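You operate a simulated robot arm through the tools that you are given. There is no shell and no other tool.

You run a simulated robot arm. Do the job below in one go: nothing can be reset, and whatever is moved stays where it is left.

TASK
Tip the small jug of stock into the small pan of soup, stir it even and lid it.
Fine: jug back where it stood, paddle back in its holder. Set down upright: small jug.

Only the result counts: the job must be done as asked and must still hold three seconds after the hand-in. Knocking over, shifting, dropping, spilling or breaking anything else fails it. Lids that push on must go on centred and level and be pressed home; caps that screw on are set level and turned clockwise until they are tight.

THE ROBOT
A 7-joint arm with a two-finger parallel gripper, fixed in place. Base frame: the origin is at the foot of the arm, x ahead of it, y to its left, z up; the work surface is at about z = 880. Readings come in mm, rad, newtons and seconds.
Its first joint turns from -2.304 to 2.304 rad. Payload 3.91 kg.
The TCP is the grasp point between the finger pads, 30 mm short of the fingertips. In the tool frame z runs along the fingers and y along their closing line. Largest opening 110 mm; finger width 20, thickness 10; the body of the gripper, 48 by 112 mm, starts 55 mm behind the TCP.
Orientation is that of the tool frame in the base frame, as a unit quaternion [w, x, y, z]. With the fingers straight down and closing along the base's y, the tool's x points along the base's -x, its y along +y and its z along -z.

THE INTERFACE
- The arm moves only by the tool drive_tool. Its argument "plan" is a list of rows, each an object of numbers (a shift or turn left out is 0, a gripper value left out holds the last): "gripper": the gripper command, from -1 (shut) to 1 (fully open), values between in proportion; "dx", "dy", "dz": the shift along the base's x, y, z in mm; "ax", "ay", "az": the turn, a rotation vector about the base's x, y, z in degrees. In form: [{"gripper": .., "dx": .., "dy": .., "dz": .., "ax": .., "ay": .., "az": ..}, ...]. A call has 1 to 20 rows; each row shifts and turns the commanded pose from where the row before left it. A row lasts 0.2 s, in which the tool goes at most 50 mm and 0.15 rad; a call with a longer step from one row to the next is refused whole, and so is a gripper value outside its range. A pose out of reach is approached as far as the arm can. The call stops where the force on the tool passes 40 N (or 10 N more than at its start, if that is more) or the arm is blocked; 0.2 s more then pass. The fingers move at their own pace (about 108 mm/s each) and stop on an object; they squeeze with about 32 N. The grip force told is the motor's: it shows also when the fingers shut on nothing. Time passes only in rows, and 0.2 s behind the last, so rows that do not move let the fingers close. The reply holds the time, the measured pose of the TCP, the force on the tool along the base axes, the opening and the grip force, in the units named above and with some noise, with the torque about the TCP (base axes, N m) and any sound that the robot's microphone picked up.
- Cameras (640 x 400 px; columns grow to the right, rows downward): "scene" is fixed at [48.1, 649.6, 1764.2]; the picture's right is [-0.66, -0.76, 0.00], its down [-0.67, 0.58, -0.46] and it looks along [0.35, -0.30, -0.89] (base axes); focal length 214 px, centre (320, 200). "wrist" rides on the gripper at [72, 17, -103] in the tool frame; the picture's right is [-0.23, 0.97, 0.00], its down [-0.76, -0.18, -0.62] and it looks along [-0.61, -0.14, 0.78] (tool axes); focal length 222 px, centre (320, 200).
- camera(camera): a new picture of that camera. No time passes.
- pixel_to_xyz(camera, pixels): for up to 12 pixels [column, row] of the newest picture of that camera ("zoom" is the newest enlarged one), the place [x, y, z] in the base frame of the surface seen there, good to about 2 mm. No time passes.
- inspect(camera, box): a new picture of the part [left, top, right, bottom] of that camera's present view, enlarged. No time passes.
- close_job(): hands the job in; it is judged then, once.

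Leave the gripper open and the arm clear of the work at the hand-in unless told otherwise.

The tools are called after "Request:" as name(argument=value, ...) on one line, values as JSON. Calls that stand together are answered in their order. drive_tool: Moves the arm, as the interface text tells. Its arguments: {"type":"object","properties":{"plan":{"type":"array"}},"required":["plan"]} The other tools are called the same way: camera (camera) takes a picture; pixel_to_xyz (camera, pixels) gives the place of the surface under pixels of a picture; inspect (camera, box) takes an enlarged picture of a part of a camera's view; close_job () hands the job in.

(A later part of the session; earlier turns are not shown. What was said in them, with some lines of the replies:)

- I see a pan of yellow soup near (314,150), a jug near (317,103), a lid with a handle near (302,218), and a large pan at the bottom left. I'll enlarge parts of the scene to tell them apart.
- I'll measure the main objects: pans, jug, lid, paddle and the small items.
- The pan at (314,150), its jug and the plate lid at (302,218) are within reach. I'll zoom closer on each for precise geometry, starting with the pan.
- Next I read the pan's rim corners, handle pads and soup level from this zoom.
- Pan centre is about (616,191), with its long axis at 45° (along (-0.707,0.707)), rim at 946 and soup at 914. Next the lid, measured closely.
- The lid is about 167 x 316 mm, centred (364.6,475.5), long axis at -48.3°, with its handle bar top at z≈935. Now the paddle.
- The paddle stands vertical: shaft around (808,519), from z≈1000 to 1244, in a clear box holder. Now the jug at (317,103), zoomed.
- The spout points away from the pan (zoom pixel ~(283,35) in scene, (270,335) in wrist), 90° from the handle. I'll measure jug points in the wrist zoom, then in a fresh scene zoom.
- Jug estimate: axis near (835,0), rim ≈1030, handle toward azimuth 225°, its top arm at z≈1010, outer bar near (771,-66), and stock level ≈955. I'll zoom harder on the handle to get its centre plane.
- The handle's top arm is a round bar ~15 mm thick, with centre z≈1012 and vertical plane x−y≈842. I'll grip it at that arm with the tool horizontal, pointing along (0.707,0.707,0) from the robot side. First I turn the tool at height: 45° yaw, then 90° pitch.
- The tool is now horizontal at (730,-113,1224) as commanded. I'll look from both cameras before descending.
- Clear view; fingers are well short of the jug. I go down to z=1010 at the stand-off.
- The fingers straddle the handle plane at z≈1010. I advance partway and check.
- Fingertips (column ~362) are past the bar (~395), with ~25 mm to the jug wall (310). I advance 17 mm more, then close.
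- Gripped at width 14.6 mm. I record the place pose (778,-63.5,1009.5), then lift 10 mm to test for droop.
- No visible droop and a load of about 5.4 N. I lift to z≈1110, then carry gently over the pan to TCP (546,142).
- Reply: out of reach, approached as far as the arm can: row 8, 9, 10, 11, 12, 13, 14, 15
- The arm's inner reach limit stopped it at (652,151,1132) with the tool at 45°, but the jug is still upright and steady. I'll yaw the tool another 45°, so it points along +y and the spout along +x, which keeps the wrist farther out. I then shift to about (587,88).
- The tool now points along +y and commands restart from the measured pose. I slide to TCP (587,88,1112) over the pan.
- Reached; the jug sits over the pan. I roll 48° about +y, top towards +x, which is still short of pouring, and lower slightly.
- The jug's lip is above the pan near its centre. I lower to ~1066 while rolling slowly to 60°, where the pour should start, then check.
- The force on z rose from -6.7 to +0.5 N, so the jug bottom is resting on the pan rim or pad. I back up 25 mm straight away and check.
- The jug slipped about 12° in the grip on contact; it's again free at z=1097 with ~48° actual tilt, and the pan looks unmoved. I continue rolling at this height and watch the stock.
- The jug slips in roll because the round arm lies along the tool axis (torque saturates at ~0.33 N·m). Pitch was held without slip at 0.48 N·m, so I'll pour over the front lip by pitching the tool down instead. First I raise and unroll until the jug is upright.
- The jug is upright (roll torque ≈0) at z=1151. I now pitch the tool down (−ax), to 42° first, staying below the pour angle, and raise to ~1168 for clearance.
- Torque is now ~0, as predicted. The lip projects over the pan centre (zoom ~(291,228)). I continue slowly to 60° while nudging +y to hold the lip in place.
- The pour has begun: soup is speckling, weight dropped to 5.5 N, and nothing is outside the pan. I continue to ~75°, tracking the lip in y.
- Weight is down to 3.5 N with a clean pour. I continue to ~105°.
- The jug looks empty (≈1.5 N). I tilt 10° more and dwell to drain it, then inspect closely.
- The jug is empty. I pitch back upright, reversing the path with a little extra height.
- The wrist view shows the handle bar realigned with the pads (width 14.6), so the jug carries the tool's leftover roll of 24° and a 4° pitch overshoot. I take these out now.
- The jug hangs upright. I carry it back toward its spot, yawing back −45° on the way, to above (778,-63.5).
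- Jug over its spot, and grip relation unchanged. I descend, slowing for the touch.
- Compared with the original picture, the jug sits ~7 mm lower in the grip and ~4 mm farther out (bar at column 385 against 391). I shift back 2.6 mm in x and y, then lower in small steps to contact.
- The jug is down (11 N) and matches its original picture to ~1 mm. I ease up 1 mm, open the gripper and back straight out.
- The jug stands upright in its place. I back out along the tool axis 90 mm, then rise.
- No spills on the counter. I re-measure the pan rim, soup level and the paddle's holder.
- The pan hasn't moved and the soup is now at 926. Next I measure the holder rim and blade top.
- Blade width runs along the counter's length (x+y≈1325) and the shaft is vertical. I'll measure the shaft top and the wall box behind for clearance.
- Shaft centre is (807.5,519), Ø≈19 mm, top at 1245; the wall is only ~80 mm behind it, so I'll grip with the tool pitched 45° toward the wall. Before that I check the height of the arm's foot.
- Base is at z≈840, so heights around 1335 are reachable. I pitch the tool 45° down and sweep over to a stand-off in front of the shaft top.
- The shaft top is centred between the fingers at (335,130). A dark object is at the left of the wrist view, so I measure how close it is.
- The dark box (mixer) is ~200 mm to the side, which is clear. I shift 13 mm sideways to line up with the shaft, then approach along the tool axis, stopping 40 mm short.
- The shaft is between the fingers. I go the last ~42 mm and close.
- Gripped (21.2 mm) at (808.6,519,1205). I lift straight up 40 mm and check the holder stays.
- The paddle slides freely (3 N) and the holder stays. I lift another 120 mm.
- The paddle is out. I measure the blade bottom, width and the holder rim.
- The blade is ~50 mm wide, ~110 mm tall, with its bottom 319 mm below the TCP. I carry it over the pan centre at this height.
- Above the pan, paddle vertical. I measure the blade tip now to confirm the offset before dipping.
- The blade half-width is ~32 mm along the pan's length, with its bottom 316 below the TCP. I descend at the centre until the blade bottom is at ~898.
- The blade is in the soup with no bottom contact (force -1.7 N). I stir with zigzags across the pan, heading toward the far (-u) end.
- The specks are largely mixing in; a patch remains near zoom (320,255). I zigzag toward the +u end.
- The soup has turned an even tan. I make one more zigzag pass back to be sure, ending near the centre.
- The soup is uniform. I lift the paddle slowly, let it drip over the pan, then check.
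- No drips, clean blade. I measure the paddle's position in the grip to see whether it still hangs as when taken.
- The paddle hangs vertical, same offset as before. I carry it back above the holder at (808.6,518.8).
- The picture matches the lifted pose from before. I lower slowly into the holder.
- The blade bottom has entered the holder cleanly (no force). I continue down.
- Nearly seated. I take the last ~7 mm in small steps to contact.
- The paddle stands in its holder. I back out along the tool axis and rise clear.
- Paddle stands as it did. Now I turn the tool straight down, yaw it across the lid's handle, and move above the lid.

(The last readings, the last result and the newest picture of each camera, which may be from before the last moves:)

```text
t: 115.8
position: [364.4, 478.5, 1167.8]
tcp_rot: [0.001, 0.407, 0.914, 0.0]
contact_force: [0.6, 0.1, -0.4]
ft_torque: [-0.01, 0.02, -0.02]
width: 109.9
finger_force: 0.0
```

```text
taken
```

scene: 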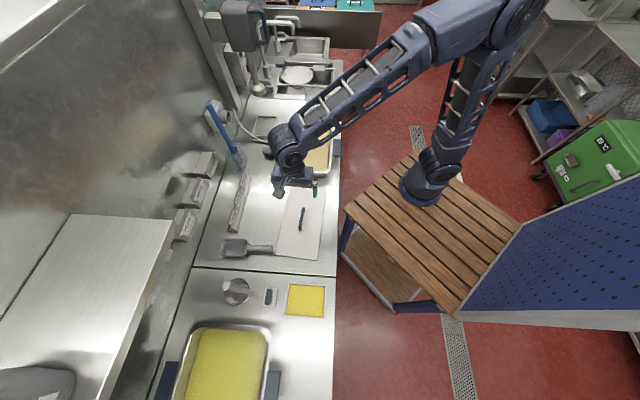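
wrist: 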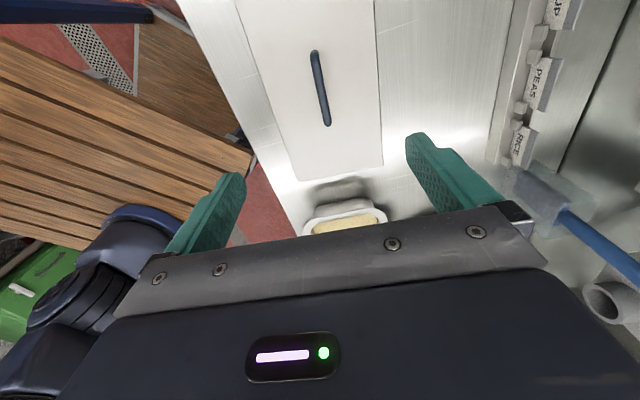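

The wrist sees the handle from (315,55) to (327,125). I measure the handle and lid edges from here.

Request:
inspect(camera="wrist", box=[240, 0, 400, 200])

Request:
pixel_to_xyz(camera="wrist", pixels=[[314, 55], [318, 75], [320, 90], [323, 105], [326, 122], [286, 155], [380, 145], [300, 180], [381, 163], [270, 110], [379, 90], [340, 172]])

```text
2.00 times, centred on (320, 100) of wrist
```

zoom: 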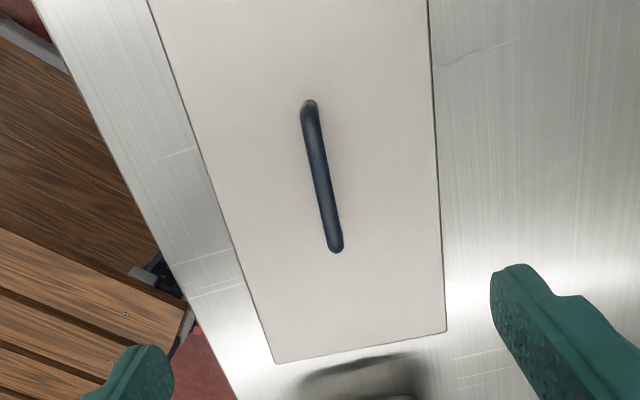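

```text
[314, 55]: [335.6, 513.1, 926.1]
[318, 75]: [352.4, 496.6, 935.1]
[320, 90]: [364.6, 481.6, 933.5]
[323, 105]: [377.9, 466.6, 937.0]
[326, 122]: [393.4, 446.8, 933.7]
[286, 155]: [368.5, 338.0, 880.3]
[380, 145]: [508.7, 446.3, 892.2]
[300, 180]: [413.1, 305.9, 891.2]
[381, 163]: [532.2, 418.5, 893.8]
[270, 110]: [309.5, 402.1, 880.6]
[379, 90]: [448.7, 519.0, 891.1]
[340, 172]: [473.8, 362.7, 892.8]
```

The TCP lines up with the handle bar (normal coordinate 590.5 vs ~590; yaw matches the lid's -48.3°). I descend to z≈931 around the bar and close.

Request:
drive_tool(plan=[{"gripper": 1, "dz": -30}, {"dz": -40}, {"dz": -40}, {"dz": -40}, {"dz": -35}, {"dz": -25}, {"dz": -15}, {"dz": -8}, {"dz": -3}, {}])

Request:
inspect(camera="scene", box=[260, 170, 350, 270])

```text
t: 118.0
position: [365.8, 478.0, 930.4]
tcp_rot: [0.0, 0.406, 0.914, -0.001]
contact_force: [-0.6, -0.7, 0.1]
ft_torque: [-0.02, 0.0, -0.03]
width: 109.7
finger_force: 0.1
```

```text
4.00 times, centred on (305, 220) of scene
```

zoom: 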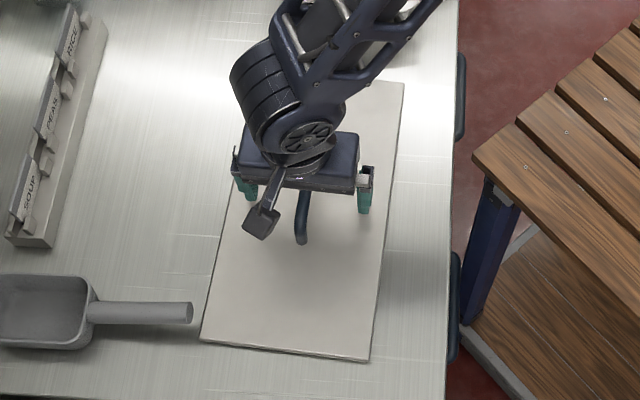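

Fingers straddle the bar just above the lid. I close.

Request:
drive_tool(plan=[{"gripper": 0.2}, {"gripper": -0.3}, {"gripper": -0.7}, {"gripper": -1}, {}, {}, {}])

Request:
drive_tool(plan=[{"gripper": -1, "dz": 3}, {"dz": 6}, {"dz": 10}, {"dz": 10}, {}, {}])

Request:
inspect(camera="scene", box=[260, 170, 350, 270])

```text
t: 119.6
position: [365.3, 479.0, 932.2]
tcp_rot: [0.0, 0.406, 0.914, 0.0]
contact_force: [0.6, 0.0, 2.3]
ft_torque: [-0.04, -0.01, -0.11]
width: 12.5
finger_force: 31.9
```

```text
t: 121.0
position: [366.4, 478.8, 960.9]
tcp_rot: [0.0, 0.406, 0.914, -0.001]
contact_force: [0.4, 0.4, -3.7]
ft_torque: [-0.07, 0.0, -0.01]
width: 12.6
finger_force: 32.7
```

```text
4.00 times, centred on (305, 220) of scene
```

zoom: 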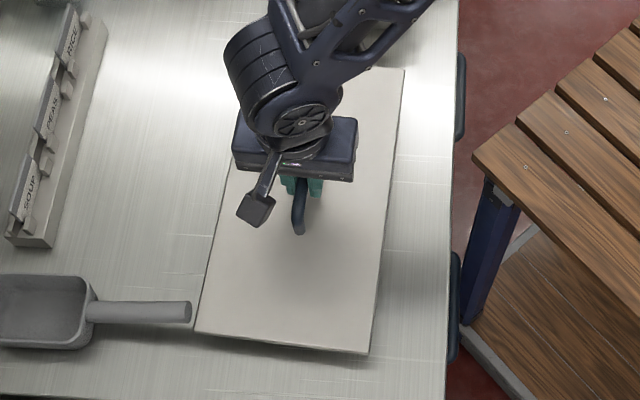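

The lid is up and level (3.7 N). I lift it to 1090 while carrying it toward the pan and turning it +3.2° to line up with it.

Request:
drive_tool(plan=[{"gripper": -1, "dz": 15}, {"dz": 25}, {"dz": 25}, {"dz": 25}, {"dz": 20}, {"dz": 15, "dx": 5, "dy": -6}, {"dx": 12, "dy": -14, "az": 1}, {"dx": 18, "dy": -20, "az": 1}, {"dx": 20, "dy": -23, "az": 1.2}, {"dx": 22, "dy": -25}, {"dx": 22, "dy": -25}, {"dx": 22, "dy": -25}, {"dx": 22, "dy": -25}, {"dx": 22, "dy": -25}, {"dx": 22, "dy": -25}, {"dx": 22, "dy": -25}, {"dx": 18, "dy": -21}, {"dx": 13, "dy": -15}, {"dx": 7, "dy": -8}, {"dx": 3, "dy": -3}])

Request:
inspect(camera="scene", box=[260, 60, 370, 190])

```text
t: 125.2
position: [615.3, 192.0, 1082.9]
tcp_rot: [-0.001, 0.38, 0.925, 0.001]
contact_force: [-0.1, -0.8, -3.4]
ft_torque: [0.03, 0.01, -0.04]
width: 12.4
finger_force: 32.1
```

```text
3.08 times, centred on (315, 125) of scene
```

zoom: 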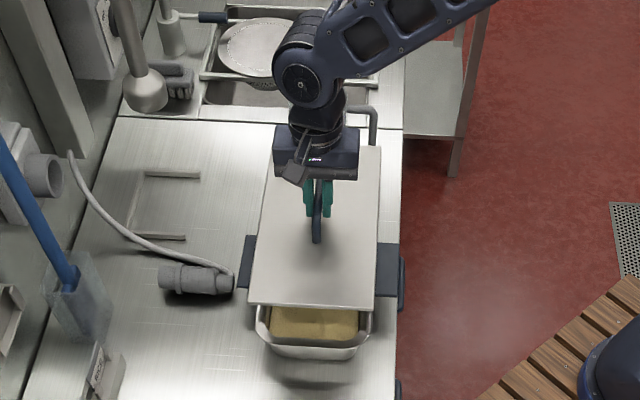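

The lid is over the pan. I measure its edges from this zoom.

Request:
inspect(camera="scene", box=[285, 100, 350, 170])

```text
5.71 times, centred on (318, 135) of scene
```

zoom: 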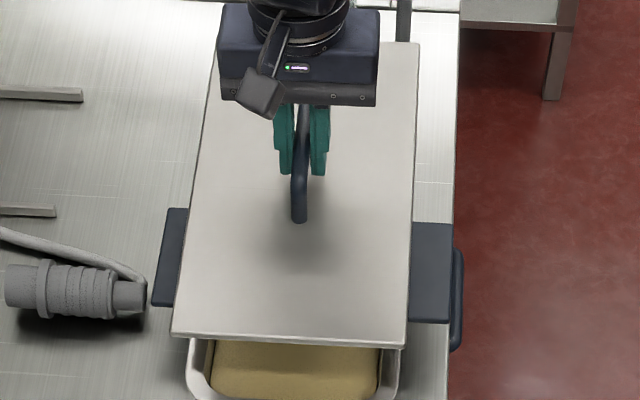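

Request:
pixel_to_xyz(camera="zoom", pixels=[[173, 332], [403, 343], [288, 337], [191, 200], [409, 200], [212, 80], [416, 46], [182, 270], [406, 280], [411, 150], [201, 140], [414, 90]])

Request:
pixel_to_xyz(camera="zoom", pixels=[[178, 331], [398, 341], [230, 334], [340, 339], [400, 46], [230, 300], [380, 300], [250, 150], [390, 80], [173, 338], [404, 348], [290, 345]])

```text
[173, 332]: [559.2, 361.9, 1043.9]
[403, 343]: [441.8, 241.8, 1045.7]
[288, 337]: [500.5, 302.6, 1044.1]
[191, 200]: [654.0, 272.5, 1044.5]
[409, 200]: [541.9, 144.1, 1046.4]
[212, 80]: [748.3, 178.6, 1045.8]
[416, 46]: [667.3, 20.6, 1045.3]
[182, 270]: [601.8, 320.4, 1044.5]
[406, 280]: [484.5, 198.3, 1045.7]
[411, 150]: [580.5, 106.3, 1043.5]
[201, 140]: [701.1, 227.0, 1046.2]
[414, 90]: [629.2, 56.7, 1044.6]
```

```text
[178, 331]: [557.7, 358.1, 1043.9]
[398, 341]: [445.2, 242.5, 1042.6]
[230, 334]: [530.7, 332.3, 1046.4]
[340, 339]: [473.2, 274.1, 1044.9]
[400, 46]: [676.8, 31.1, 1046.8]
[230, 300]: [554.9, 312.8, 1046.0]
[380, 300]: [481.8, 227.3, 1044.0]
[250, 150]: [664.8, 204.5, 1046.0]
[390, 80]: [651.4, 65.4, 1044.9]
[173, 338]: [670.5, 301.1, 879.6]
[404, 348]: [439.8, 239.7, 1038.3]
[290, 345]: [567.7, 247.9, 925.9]
```

Lid centre reads (613.3,191.3) with its long axis ≈-44.5°; the pan is (615.7,190.8) at ≈-45.3°. I correct +2.4 mm in x, −0.4 in y, −0.8°, and come down to 15 mm above the rim.

Request:
drive_tool(plan=[{"gripper": -1, "dx": 2.4, "dy": -0.4, "az": -0.8, "dz": -10}, {"dz": -18}, {"dz": -18}, {"dz": -14}, {"dz": -8}, {"dz": -4}, {}, {}])

Request:
inspect(camera="scene", box=[280, 110, 350, 185])

```text
t: 127.0
position: [618.6, 191.9, 1011.5]
tcp_rot: [-0.001, 0.387, 0.922, -0.001]
contact_force: [0.2, 0.3, -3.2]
ft_torque: [0.03, -0.02, -0.01]
width: 12.6
finger_force: 32.1
```

```text
5.33 times, centred on (315, 148) of scene
```

zoom: 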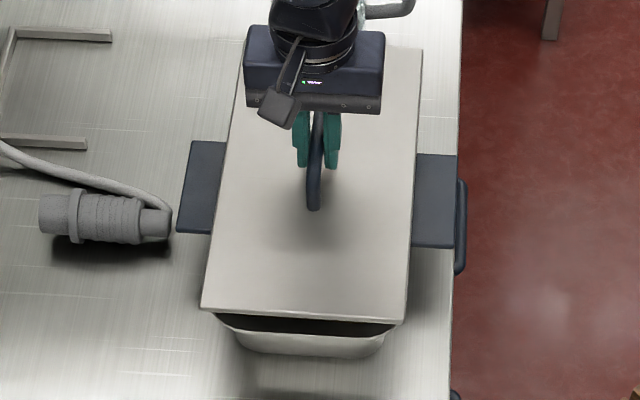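

Request:
pixel_to_xyz(camera="zoom", pixels=[[203, 306], [404, 320], [421, 53], [240, 78], [192, 143], [178, 231], [455, 158], [452, 246], [303, 313], [222, 200], [411, 200], [300, 325]])

Request:
pixel_to_xyz(camera="zoom", pixels=[[205, 303], [401, 317], [419, 55], [242, 80], [230, 150], [414, 140], [212, 250], [407, 260], [250, 318], [350, 326], [225, 316], [385, 328]])

```text
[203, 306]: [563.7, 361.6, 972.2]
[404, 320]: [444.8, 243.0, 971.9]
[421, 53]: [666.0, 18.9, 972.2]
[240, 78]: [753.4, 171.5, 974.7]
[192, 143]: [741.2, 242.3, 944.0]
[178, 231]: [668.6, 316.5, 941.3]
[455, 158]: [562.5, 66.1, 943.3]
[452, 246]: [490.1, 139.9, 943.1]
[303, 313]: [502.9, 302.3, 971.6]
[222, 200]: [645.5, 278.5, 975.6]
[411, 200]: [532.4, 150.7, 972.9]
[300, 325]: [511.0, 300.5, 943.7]
```

```text
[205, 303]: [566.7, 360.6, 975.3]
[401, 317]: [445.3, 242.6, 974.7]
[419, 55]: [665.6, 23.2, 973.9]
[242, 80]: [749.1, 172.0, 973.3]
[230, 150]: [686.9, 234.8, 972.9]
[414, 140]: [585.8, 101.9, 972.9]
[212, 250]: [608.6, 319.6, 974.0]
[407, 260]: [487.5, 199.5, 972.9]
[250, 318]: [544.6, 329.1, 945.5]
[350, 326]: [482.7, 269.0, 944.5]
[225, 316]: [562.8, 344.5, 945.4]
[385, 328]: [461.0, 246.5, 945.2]
```

Lid centre (614.9,190.3) at -45.2° against pan (615.6,191.2): within ~1 mm. I nudge +0.6/+0.6 and lower gently.

Request:
drive_tool(plan=[{"gripper": -1, "dx": 0.6, "dy": 0.6, "dz": -3}, {"dz": -3}, {"dz": -3}, {"dz": -2}, {"dz": -2}, {"dz": -2}, {}])

Request:
inspect(camera="scene", box=[280, 110, 350, 185])

```text
t: 128.6
position: [617.3, 192.8, 999.5]
tcp_rot: [0.0, 0.387, 0.922, 0.0]
contact_force: [-0.8, -0.5, -3.2]
ft_torque: [0.04, 0.01, -0.07]
width: 12.5
finger_force: 32.3
```

```text
5.33 times, centred on (315, 148) of scene
```

zoom: 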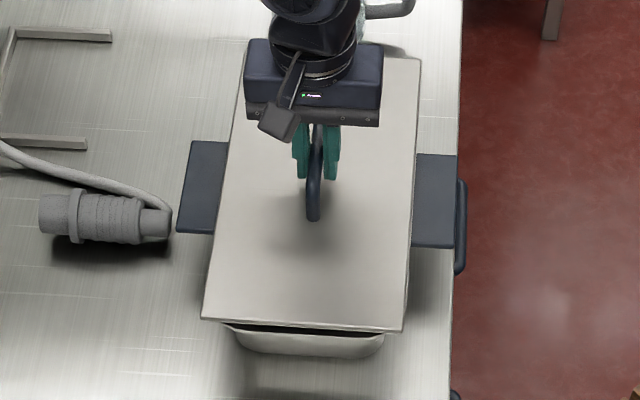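

Still free (−3.2 N). I continue down in 1–1.5 mm steps.

Request:
drive_tool(plan=[{"gripper": -1, "dz": -1.5}, {"dz": -1.5}, {"dz": -1.5}, {"dz": -1}, {}])

Request:
drive_tool(plan=[{"gripper": -1, "dz": -1}, {"dz": -1}, {"dz": -1}, {}])

Request:
inspect(camera="scene", box=[280, 110, 350, 185])

```text
t: 129.8
position: [620.6, 194.3, 993.7]
tcp_rot: [0.0, 0.387, 0.922, 0.0]
contact_force: [-0.9, 0.8, -2.9]
ft_torque: [0.02, 0.01, -0.01]
width: 12.5
finger_force: 32.0
```

```text
t: 130.8
position: [619.1, 193.6, 990.9]
tcp_rot: [0.0, 0.387, 0.922, 0.001]
contact_force: [0.7, -9.7, 24.0]
ft_torque: [-0.06, -0.07, 0.03]
width: 12.7
finger_force: 31.8
```

```text
5.33 times, centred on (315, 148) of scene
```

zoom: 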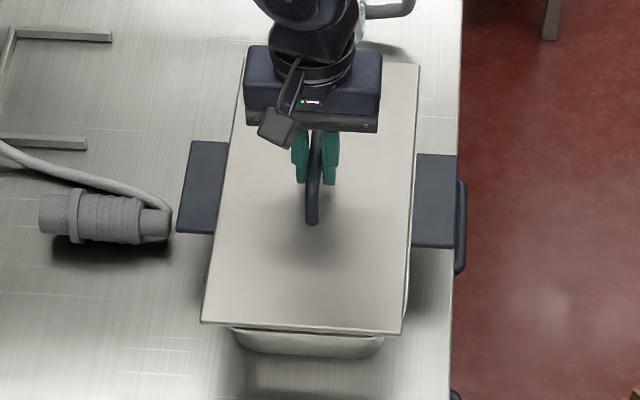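

Contact at z≈991 with +24 N up and −9.7 N in y. I measure whether the lid sits centred and level.

Request:
pixel_to_xyz(camera="zoom", pixels=[[204, 320], [400, 331], [417, 66], [240, 95], [192, 143], [178, 231], [455, 158], [452, 246], [303, 326], [222, 200], [411, 200], [300, 336]])

Request:
pixel_to_xyz(camera="zoom", pixels=[[210, 315], [395, 325], [410, 72], [245, 100], [310, 300], [230, 200], [400, 200], [390, 140], [240, 160], [350, 310], [260, 280], [380, 90]])

Request:
inspect(camera="scene", box=[295, 160, 335, 182])

```text
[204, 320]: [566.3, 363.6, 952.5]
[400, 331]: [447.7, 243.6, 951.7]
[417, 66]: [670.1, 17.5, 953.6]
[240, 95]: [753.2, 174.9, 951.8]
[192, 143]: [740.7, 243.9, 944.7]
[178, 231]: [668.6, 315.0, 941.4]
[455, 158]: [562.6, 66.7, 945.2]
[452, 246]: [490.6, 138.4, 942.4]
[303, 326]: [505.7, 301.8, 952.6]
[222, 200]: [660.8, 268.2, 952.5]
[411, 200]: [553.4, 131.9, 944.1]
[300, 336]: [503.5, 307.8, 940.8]
```

```text
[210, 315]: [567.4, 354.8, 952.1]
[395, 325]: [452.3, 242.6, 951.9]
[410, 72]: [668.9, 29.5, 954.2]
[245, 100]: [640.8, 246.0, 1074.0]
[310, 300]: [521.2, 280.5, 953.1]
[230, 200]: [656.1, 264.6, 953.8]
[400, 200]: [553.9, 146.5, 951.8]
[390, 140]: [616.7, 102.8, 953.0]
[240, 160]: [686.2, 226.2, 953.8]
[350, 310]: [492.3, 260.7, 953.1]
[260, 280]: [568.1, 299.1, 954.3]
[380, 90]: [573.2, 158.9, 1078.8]
```

```text
16.00 times, centred on (315, 171) of scene
```

zoom: 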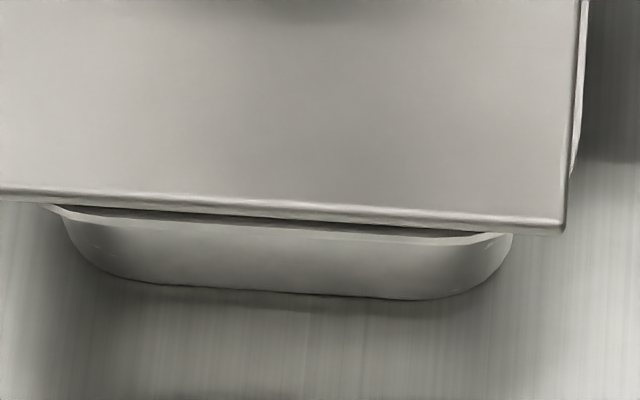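

The lid top is at 953, with its centre at (618.2,190.6) against the pan's (615.6,191): ~2.6 mm too far in +x, so the lip rides on the rim. I raise 4 mm, shift −2.6/+0.5, and re-measure.

Request:
drive_tool(plan=[{"gripper": -1, "dz": 3}, {"dz": 2}, {"dx": -1.3, "dy": 0.3}, {"dx": -1.3, "dy": 0.2}, {}, {}])

Request:
inspect(camera="scene", box=[280, 110, 350, 185])

```text
t: 132.2
position: [615.5, 193.3, 995.5]
tcp_rot: [0.0, 0.387, 0.922, 0.0]
contact_force: [0.1, -0.1, -3.3]
ft_torque: [0.01, -0.02, 0.02]
width: 12.1
finger_force: 32.3
```

```text
5.33 times, centred on (315, 148) of scene
```

zoom: 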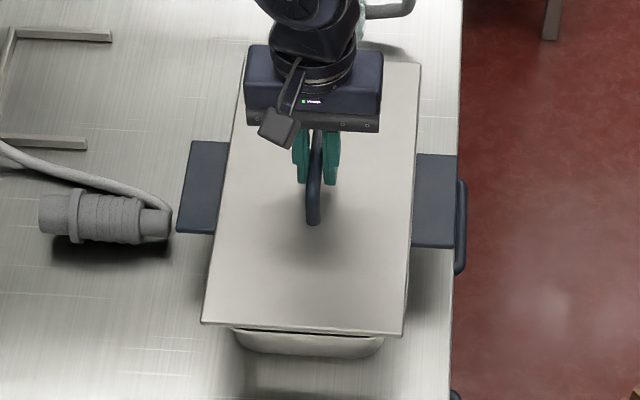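

Request:
pixel_to_xyz(camera="zoom", pixels=[[205, 321], [400, 333], [418, 66], [240, 326], [280, 328], [320, 331], [360, 333], [404, 300], [408, 250], [411, 190], [414, 140], [416, 100]])

Request:
pixel_to_xyz(camera="zoom", pixels=[[207, 310], [214, 260], [221, 210], [229, 160], [235, 120], [240, 85], [192, 143], [178, 231], [455, 158], [452, 246], [205, 323], [402, 335]])

```text
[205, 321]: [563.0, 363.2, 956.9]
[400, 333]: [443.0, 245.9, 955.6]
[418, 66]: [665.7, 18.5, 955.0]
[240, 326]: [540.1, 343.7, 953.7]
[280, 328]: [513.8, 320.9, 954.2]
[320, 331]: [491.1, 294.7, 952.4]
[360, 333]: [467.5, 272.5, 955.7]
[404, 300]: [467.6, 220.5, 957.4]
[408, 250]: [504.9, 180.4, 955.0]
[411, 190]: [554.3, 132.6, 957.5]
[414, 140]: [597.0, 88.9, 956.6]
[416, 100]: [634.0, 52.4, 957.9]
```

```text
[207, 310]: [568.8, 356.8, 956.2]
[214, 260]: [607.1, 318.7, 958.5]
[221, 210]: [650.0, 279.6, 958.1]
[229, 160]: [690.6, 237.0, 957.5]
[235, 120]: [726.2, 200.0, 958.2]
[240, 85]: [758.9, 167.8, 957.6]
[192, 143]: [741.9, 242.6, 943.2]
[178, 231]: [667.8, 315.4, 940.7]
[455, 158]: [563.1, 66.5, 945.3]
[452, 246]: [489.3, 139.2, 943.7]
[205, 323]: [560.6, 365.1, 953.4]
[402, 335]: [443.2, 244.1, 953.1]
```

Across the width the lid is centred to 0.2 mm; along the length it is now ~1.5 mm too far +u. I shift −1.2 mm in u and lower in 1 mm steps within one call.

Request:
drive_tool(plan=[{"gripper": -1, "dx": 0.85, "dy": -0.85}, {}, {"dz": -1}, {"dz": -1}, {"dz": -1}, {"dz": -1}, {"dz": -1}, {"dz": -1}, {}])

Request:
inspect(camera="scene", box=[295, 160, 335, 182])

```text
t: 134.2
position: [618.1, 191.8, 990.7]
tcp_rot: [0.001, 0.387, 0.922, 0.001]
contact_force: [-7.3, 2.8, 24.1]
ft_torque: [0.0, 0.04, -0.02]
width: 12.7
finger_force: 31.8
```

```text
16.00 times, centred on (315, 171) of scene
```

zoom: 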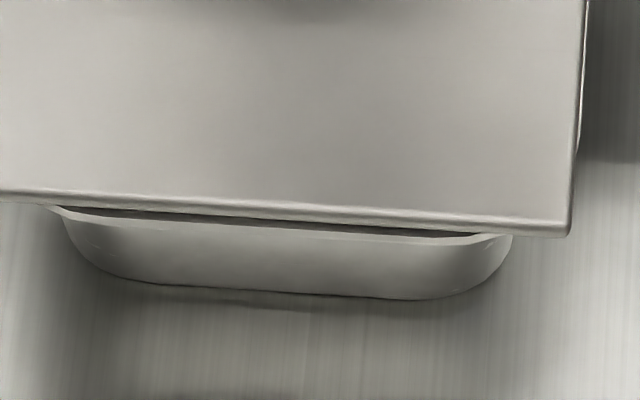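

Resistance again at z≈991 (24 N). I check the height of the lid and the rim edge to see whether it is already down.

Request:
pixel_to_xyz(camera="zoom", pixels=[[300, 200], [300, 207], [300, 214], [300, 220], [300, 226], [300, 232], [300, 240], [300, 260], [480, 228], [480, 240], [120, 198], [120, 215]])

Request:
camera(camera="wrist")

```text
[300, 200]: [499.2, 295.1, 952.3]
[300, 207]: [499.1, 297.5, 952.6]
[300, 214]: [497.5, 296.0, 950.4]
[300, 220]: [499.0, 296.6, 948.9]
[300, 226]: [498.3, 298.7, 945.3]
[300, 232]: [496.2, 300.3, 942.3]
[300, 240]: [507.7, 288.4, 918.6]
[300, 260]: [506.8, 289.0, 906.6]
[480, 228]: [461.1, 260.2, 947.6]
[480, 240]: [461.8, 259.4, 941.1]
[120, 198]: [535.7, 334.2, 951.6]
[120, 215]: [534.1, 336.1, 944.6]
```

```text
taken
```

wrist: 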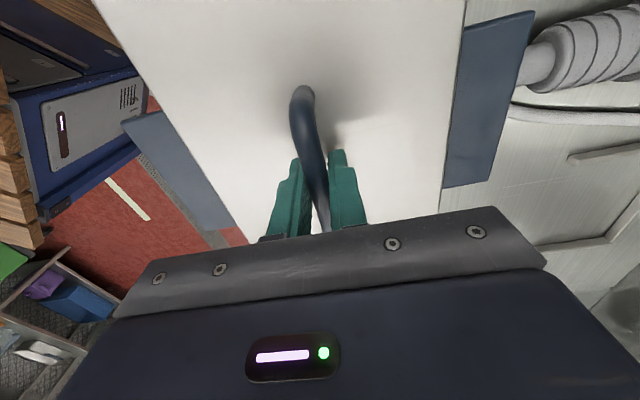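

Lid centre now matches the pan along its length, and the plate's underside is ~2 mm above the rim top at most. I press further down to see if it moves home.

Request:
drive_tool(plan=[{"gripper": -1, "dz": -1}, {"dz": -1}, {"dz": -1}, {}])

Request:
inspect(camera="scene", box=[280, 110, 350, 185])

Request:
pixel_to_xyz(camera="zoom", pixels=[[215, 315], [250, 318], [300, 320], [350, 323], [392, 326], [230, 200], [400, 200], [405, 120], [390, 150], [240, 140], [300, 260], [405, 80]])

```text
t: 135.2
position: [619.3, 191.7, 986.6]
tcp_rot: [0.0, 0.387, 0.922, 0.001]
contact_force: [3.0, -2.0, 23.6]
ft_torque: [-0.1, -0.06, 0.01]
width: 12.6
finger_force: 32.0
```

```text
5.33 times, centred on (315, 148) of scene
```

zoom: 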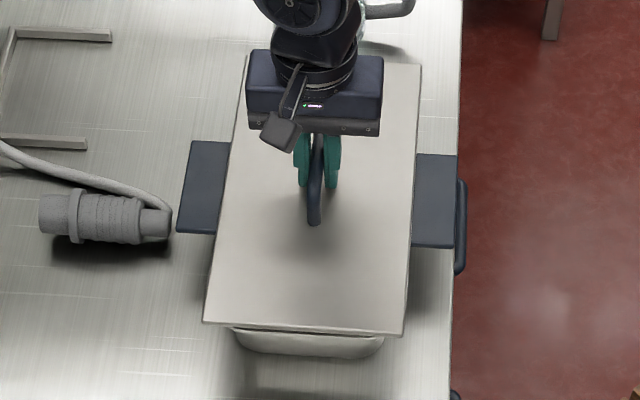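

```text
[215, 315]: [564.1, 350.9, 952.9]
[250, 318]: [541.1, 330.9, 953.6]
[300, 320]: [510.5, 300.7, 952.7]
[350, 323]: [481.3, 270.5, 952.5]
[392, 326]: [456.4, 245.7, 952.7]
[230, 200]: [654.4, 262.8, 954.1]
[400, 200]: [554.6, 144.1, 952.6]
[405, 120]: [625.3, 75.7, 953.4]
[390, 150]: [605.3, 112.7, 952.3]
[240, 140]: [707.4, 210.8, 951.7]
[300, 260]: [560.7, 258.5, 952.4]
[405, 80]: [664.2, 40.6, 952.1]
```

The lid stays level at 952.5 all over while the grip slid on the handle at ~24 N. The side profile (952→949→945→942) shows no gap to the rim. To make sure it's home, I'll release, rise, close the fingers and press on the handle's top at the lid's centre.

Request:
drive_tool(plan=[{"gripper": -1, "dz": 2}, {"gripper": -0.6}, {"gripper": 0}, {"gripper": 1}, {"gripper": 1}, {"dz": 15}, {"dz": 25}, {"dz": 25}, {"dz": 15}, {"gripper": 0}, {"gripper": -1}, {}, {}, {}])

Request:
camera(camera="wrist")

Request:
inspect(camera="scene", box=[280, 90, 350, 185])

```text
t: 138.2
position: [618.1, 191.5, 1068.6]
tcp_rot: [0.001, 0.387, 0.922, 0.0]
contact_force: [0.2, -1.3, 0.3]
ft_torque: [0.0, 0.01, 0.0]
width: 0.0
finger_force: 31.9
```

```text
taken
```

wrist: 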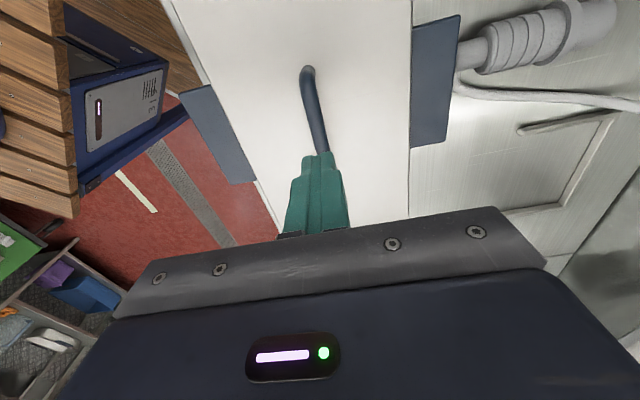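

```text
4.21 times, centred on (315, 138) of scene
```

zoom: 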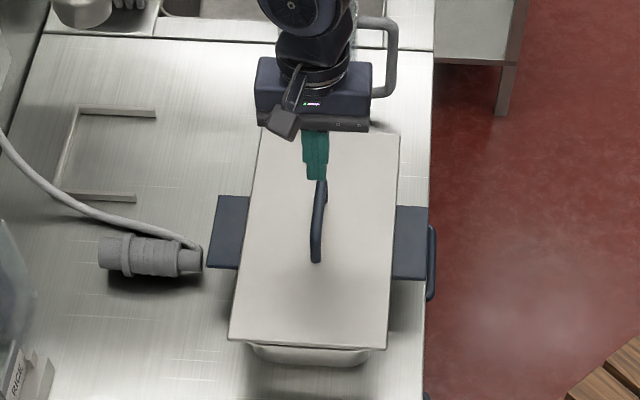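

The closed fingertips are above the handle bar. I come down and press on it.

Request:
drive_tool(plan=[{"gripper": -1, "dz": -15}, {"dz": -15}, {"dz": -8}, {"dz": -2}, {"dz": -1}, {"dz": -1}, {"dz": -1}, {"dz": -1}, {"dz": -1}, {"dz": -1}, {"dz": -1}, {"dz": -1}, {"dz": -1}, {}])

Request:
inspect(camera="scene", box=[280, 110, 350, 185])

Request:
pixel_to_xyz(camera="zoom", pixels=[[215, 315], [250, 318], [300, 320], [350, 323], [392, 326], [230, 200], [400, 200], [405, 120], [390, 150], [240, 140], [300, 260], [405, 80]])

```text
t: 140.6
position: [619.9, 193.2, 1025.5]
tcp_rot: [0.002, 0.387, 0.922, 0.002]
contact_force: [-1.9, -0.8, 11.6]
ft_torque: [0.07, 0.17, 0.11]
width: 0.0
finger_force: 32.1
stopped in row 11: the force on the tool passed its limit at 44 N (the readings are from after the stop); the commanded pose is now the measured one
```

```text
5.33 times, centred on (315, 148) of scene
```

zoom: 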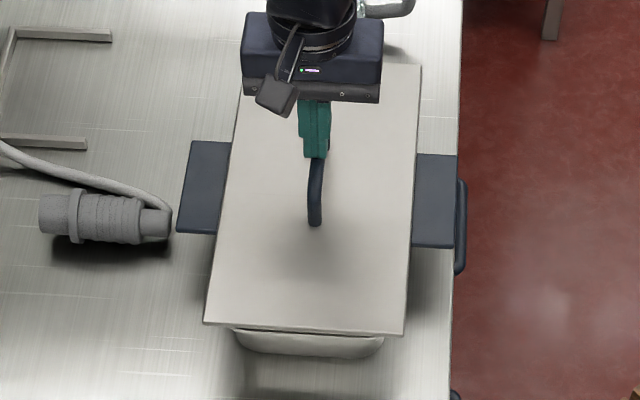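

```text
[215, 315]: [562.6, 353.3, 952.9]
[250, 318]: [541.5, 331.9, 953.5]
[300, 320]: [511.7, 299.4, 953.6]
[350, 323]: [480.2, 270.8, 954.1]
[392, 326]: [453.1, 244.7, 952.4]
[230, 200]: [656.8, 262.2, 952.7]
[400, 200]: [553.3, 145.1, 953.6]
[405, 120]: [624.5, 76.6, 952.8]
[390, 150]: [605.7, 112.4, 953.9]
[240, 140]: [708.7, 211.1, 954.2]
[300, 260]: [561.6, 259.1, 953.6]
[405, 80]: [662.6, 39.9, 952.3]
```

44 N press and the lid stays level at ~953. I zoom hard on the lid/rim seam to be sure there's no gap.

Request:
inspect(camera="scene", box=[305, 168, 325, 180])

Request:
pixel_to_xyz(camera="zoom", pixels=[[320, 120], [320, 130], [320, 140], [320, 150], [320, 160], [320, 170], [320, 180], [320, 190], [320, 200], [320, 210], [320, 220], [320, 230]])

```text
16.00 times, centred on (315, 174) of scene
```

zoom: 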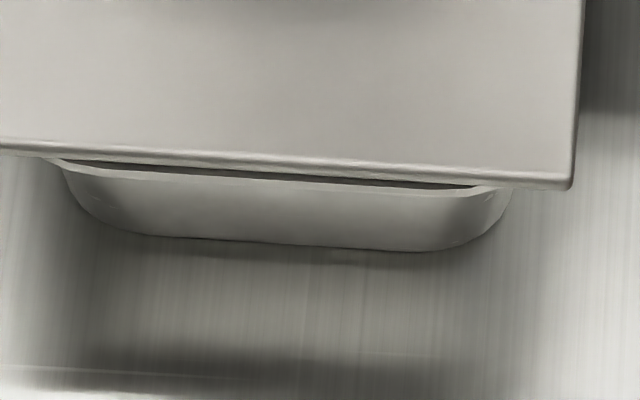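

```text
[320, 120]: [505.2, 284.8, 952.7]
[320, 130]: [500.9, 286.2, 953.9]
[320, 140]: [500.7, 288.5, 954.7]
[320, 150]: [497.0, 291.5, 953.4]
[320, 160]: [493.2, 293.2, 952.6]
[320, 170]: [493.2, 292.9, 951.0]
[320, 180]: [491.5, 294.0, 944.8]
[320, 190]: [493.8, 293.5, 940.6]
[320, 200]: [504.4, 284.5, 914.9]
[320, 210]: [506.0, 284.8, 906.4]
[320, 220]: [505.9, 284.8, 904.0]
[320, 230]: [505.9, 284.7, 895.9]
```

Request:
pixel_to_xyz(camera="zoom", pixels=[[550, 172], [550, 176], [550, 179], [550, 182], [550, 185], [550, 187], [550, 189], [550, 191], [20, 150], [20, 153], [20, 156], [20, 159]])

Request:
pixel_to_xyz(camera="zoom", pixels=[[400, 168], [400, 172], [400, 176], [400, 179], [400, 182], [400, 185], [400, 188], [400, 191], [400, 194], [200, 163], [200, 167], [200, 172]])

```text
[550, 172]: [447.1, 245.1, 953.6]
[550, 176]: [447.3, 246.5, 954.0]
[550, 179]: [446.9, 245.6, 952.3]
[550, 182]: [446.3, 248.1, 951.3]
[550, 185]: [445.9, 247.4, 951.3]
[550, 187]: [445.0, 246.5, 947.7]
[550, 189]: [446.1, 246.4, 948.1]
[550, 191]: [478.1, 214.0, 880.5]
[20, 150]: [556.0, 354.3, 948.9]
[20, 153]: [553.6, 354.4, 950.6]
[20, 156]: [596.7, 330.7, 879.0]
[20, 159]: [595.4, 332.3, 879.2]
```

```text
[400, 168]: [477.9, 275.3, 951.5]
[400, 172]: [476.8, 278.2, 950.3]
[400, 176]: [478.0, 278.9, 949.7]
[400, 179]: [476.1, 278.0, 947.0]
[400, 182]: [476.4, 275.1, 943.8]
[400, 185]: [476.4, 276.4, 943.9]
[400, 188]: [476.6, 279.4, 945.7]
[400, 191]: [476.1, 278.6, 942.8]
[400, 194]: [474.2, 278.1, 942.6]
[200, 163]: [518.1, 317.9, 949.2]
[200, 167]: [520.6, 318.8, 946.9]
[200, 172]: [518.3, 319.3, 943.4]
```

The seam is continuous: the plate side runs 953→947.7 directly above the rim (~945.5), with the lip ~6 mm inside. It stopped at the same height both times despite different offsets, so it's a hard seat. I rise clear and check the lid's centring fully.

Request:
drive_tool(plan=[{"gripper": -1, "dz": 15}, {"dz": 30}, {"dz": 40}, {"dz": 40}, {"dz": 40}, {"dz": 40, "dy": -20}, {"dz": 40, "dy": -30}, {"dz": 40, "dy": -40}, {"dy": -45}, {"dy": -45, "gripper": 1}, {"dy": -45}, {"dy": -45}, {}])

Request:
inspect(camera="scene", box=[280, 110, 350, 185])

```text
refused: row 8 steps farther than a row can; nothing moved
```

```text
5.33 times, centred on (315, 148) of scene
```

zoom: 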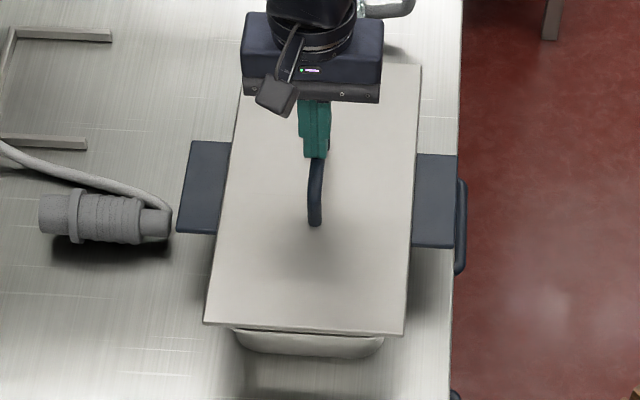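

Row 8 was too long a step, so nothing moved. I repeat with smaller steps.

Request:
drive_tool(plan=[{"gripper": -1, "dz": 15}, {"dz": 30}, {"dz": 40}, {"dz": 40}, {"dz": 40}, {"dz": 40, "dy": -20}, {"dz": 35, "dy": -30}, {"dz": 30, "dy": -35}, {"dy": -45}, {"dy": -45, "gripper": 1}, {"dy": -45}, {"dy": -45}, {}])

Request:
inspect(camera="scene", box=[280, 110, 350, 185])

```text
t: 143.4
position: [624.2, -72.4, 1297.5]
tcp_rot: [0.001, 0.386, 0.922, 0.001]
contact_force: [1.1, 0.4, 0.4]
ft_torque: [0.02, -0.02, -0.01]
width: 110.1
finger_force: 0.1
```

```text
5.33 times, centred on (315, 148) of scene
```

zoom: 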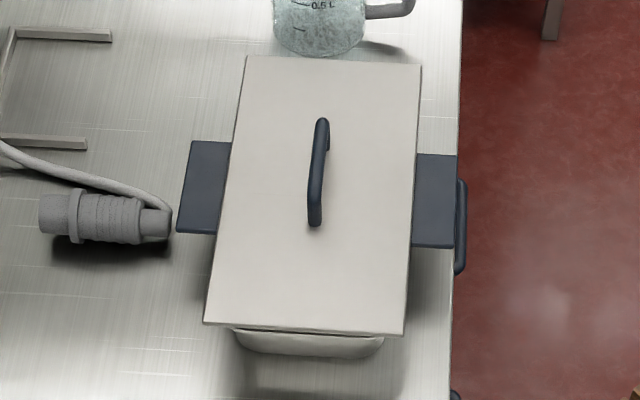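

The lid is unobstructed now. I measure all its edges and the pan pads.

Request:
pixel_to_xyz(camera="zoom", pixels=[[204, 322], [402, 333], [420, 66], [247, 58], [280, 60], [330, 62], [380, 64], [240, 325], [290, 328], [340, 330], [380, 332], [333, 59]])

Request:
pixel_to_xyz(camera="zoom", pixels=[[209, 300], [216, 250], [223, 205], [232, 145], [238, 105], [405, 300], [408, 250], [412, 190], [415, 140], [418, 95], [192, 143], [178, 231]])

Request:
pixel_to_xyz(camera="zoom", pixels=[[455, 158], [452, 246], [192, 143], [178, 231], [207, 323], [400, 335], [419, 67], [248, 58], [300, 57], [300, 331], [350, 60], [350, 333]])

Request:
camera(camera="wrist")

```text
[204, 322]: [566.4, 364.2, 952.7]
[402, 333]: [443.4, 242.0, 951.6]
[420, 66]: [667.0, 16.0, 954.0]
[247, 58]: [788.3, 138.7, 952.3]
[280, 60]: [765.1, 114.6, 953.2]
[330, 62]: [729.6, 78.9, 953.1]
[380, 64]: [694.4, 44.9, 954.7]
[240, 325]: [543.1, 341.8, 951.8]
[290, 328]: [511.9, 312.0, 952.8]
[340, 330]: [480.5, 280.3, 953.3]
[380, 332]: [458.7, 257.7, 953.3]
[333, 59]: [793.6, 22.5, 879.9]
```

```text
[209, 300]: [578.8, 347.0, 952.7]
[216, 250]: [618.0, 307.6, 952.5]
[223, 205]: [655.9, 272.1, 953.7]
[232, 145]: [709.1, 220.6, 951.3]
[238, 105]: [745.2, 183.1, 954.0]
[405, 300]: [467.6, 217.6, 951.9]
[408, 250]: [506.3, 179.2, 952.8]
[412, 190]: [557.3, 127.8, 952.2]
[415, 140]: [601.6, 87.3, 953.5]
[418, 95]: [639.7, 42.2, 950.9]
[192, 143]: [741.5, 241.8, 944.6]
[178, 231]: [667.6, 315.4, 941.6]
```

```text
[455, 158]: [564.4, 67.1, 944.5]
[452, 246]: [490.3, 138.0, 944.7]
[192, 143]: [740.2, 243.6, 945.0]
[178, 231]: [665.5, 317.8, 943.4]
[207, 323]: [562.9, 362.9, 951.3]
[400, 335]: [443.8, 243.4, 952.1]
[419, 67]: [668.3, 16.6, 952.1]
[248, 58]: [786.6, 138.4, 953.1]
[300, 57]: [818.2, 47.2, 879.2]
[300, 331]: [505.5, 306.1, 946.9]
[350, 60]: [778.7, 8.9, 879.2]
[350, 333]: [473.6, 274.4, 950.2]
```

```text
taken
```

wrist: 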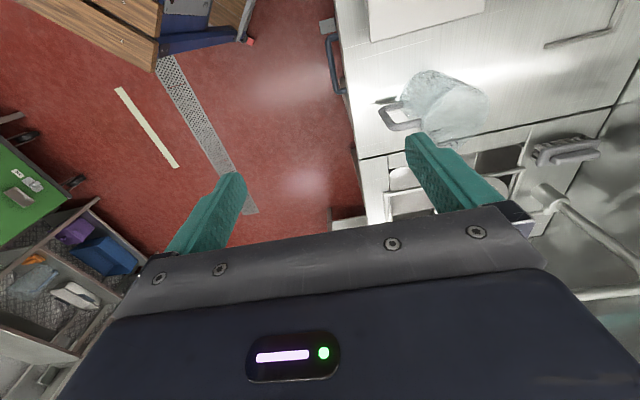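

Lid centre is (615.9,190.3) against pan (616,190.6), at -45.4° and level at 952.8: centred and seated. Last, I check the jug and paddle against the first pictures.

Request:
inspect(camera="scene", box=[295, 80, 345, 128])

Request:
pixel_to_xyz(camera="zoom", pixels=[[370, 125], [400, 125], [424, 180], [420, 240], [405, 264], [412, 200]])

Request:
camera(camera="scene")

```text
8.33 times, centred on (320, 104) of scene
```

zoom: 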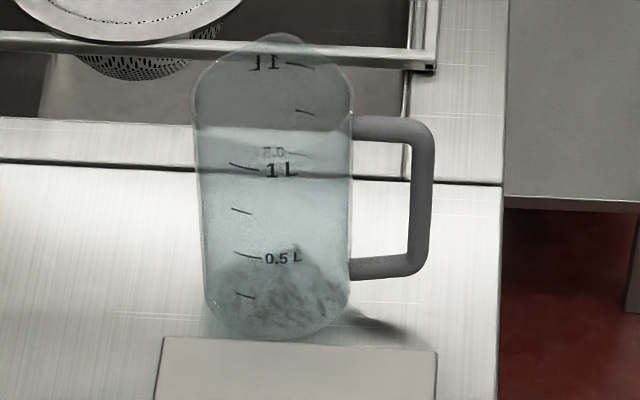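

```text
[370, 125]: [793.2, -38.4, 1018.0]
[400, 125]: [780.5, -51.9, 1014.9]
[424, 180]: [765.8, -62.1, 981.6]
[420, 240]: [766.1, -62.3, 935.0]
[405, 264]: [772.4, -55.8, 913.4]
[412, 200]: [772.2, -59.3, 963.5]
```

```text
taken
```

scene: 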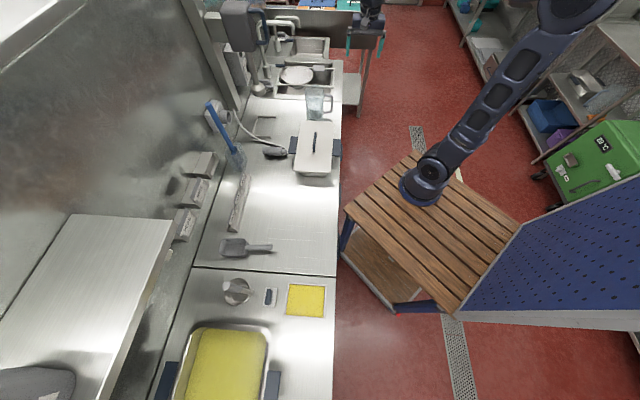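

The jug stands upright within ~3 mm of where it stood, the paddle is in its holder, and the lid is on centred. The counter is clean, the gripper is open and the arm is clear, so I hand in.

Request:
close_job()

```text
The job is handed in.
```

The job is handed in: the stock is in the small pan, the soup is stirred to an even colour, and the lid is on.

- **Pour:** My first tilt, over the jug's spout, brought the jug down on the edge of the pan for a moment and it slipped in the gripper. I lifted off and poured over the front lip instead. The pan did not move and I saw no spill.
- **Jug:** It is empty and upright, about 3 mm from where it first stood.
- **Paddle:** It is back upright in its holder, and I saw no drips.
- **Lid:** It is level and centred to within about 1 mm. I pressed it with 44 N and it did not move. The seam with the rim could still hide a gap of 1–2 mm, because the camera readings are only good to about 2 mm. I took it as fully down because it stopped at the same height on both tries.

The gripper is open and the arm is clear of the work.
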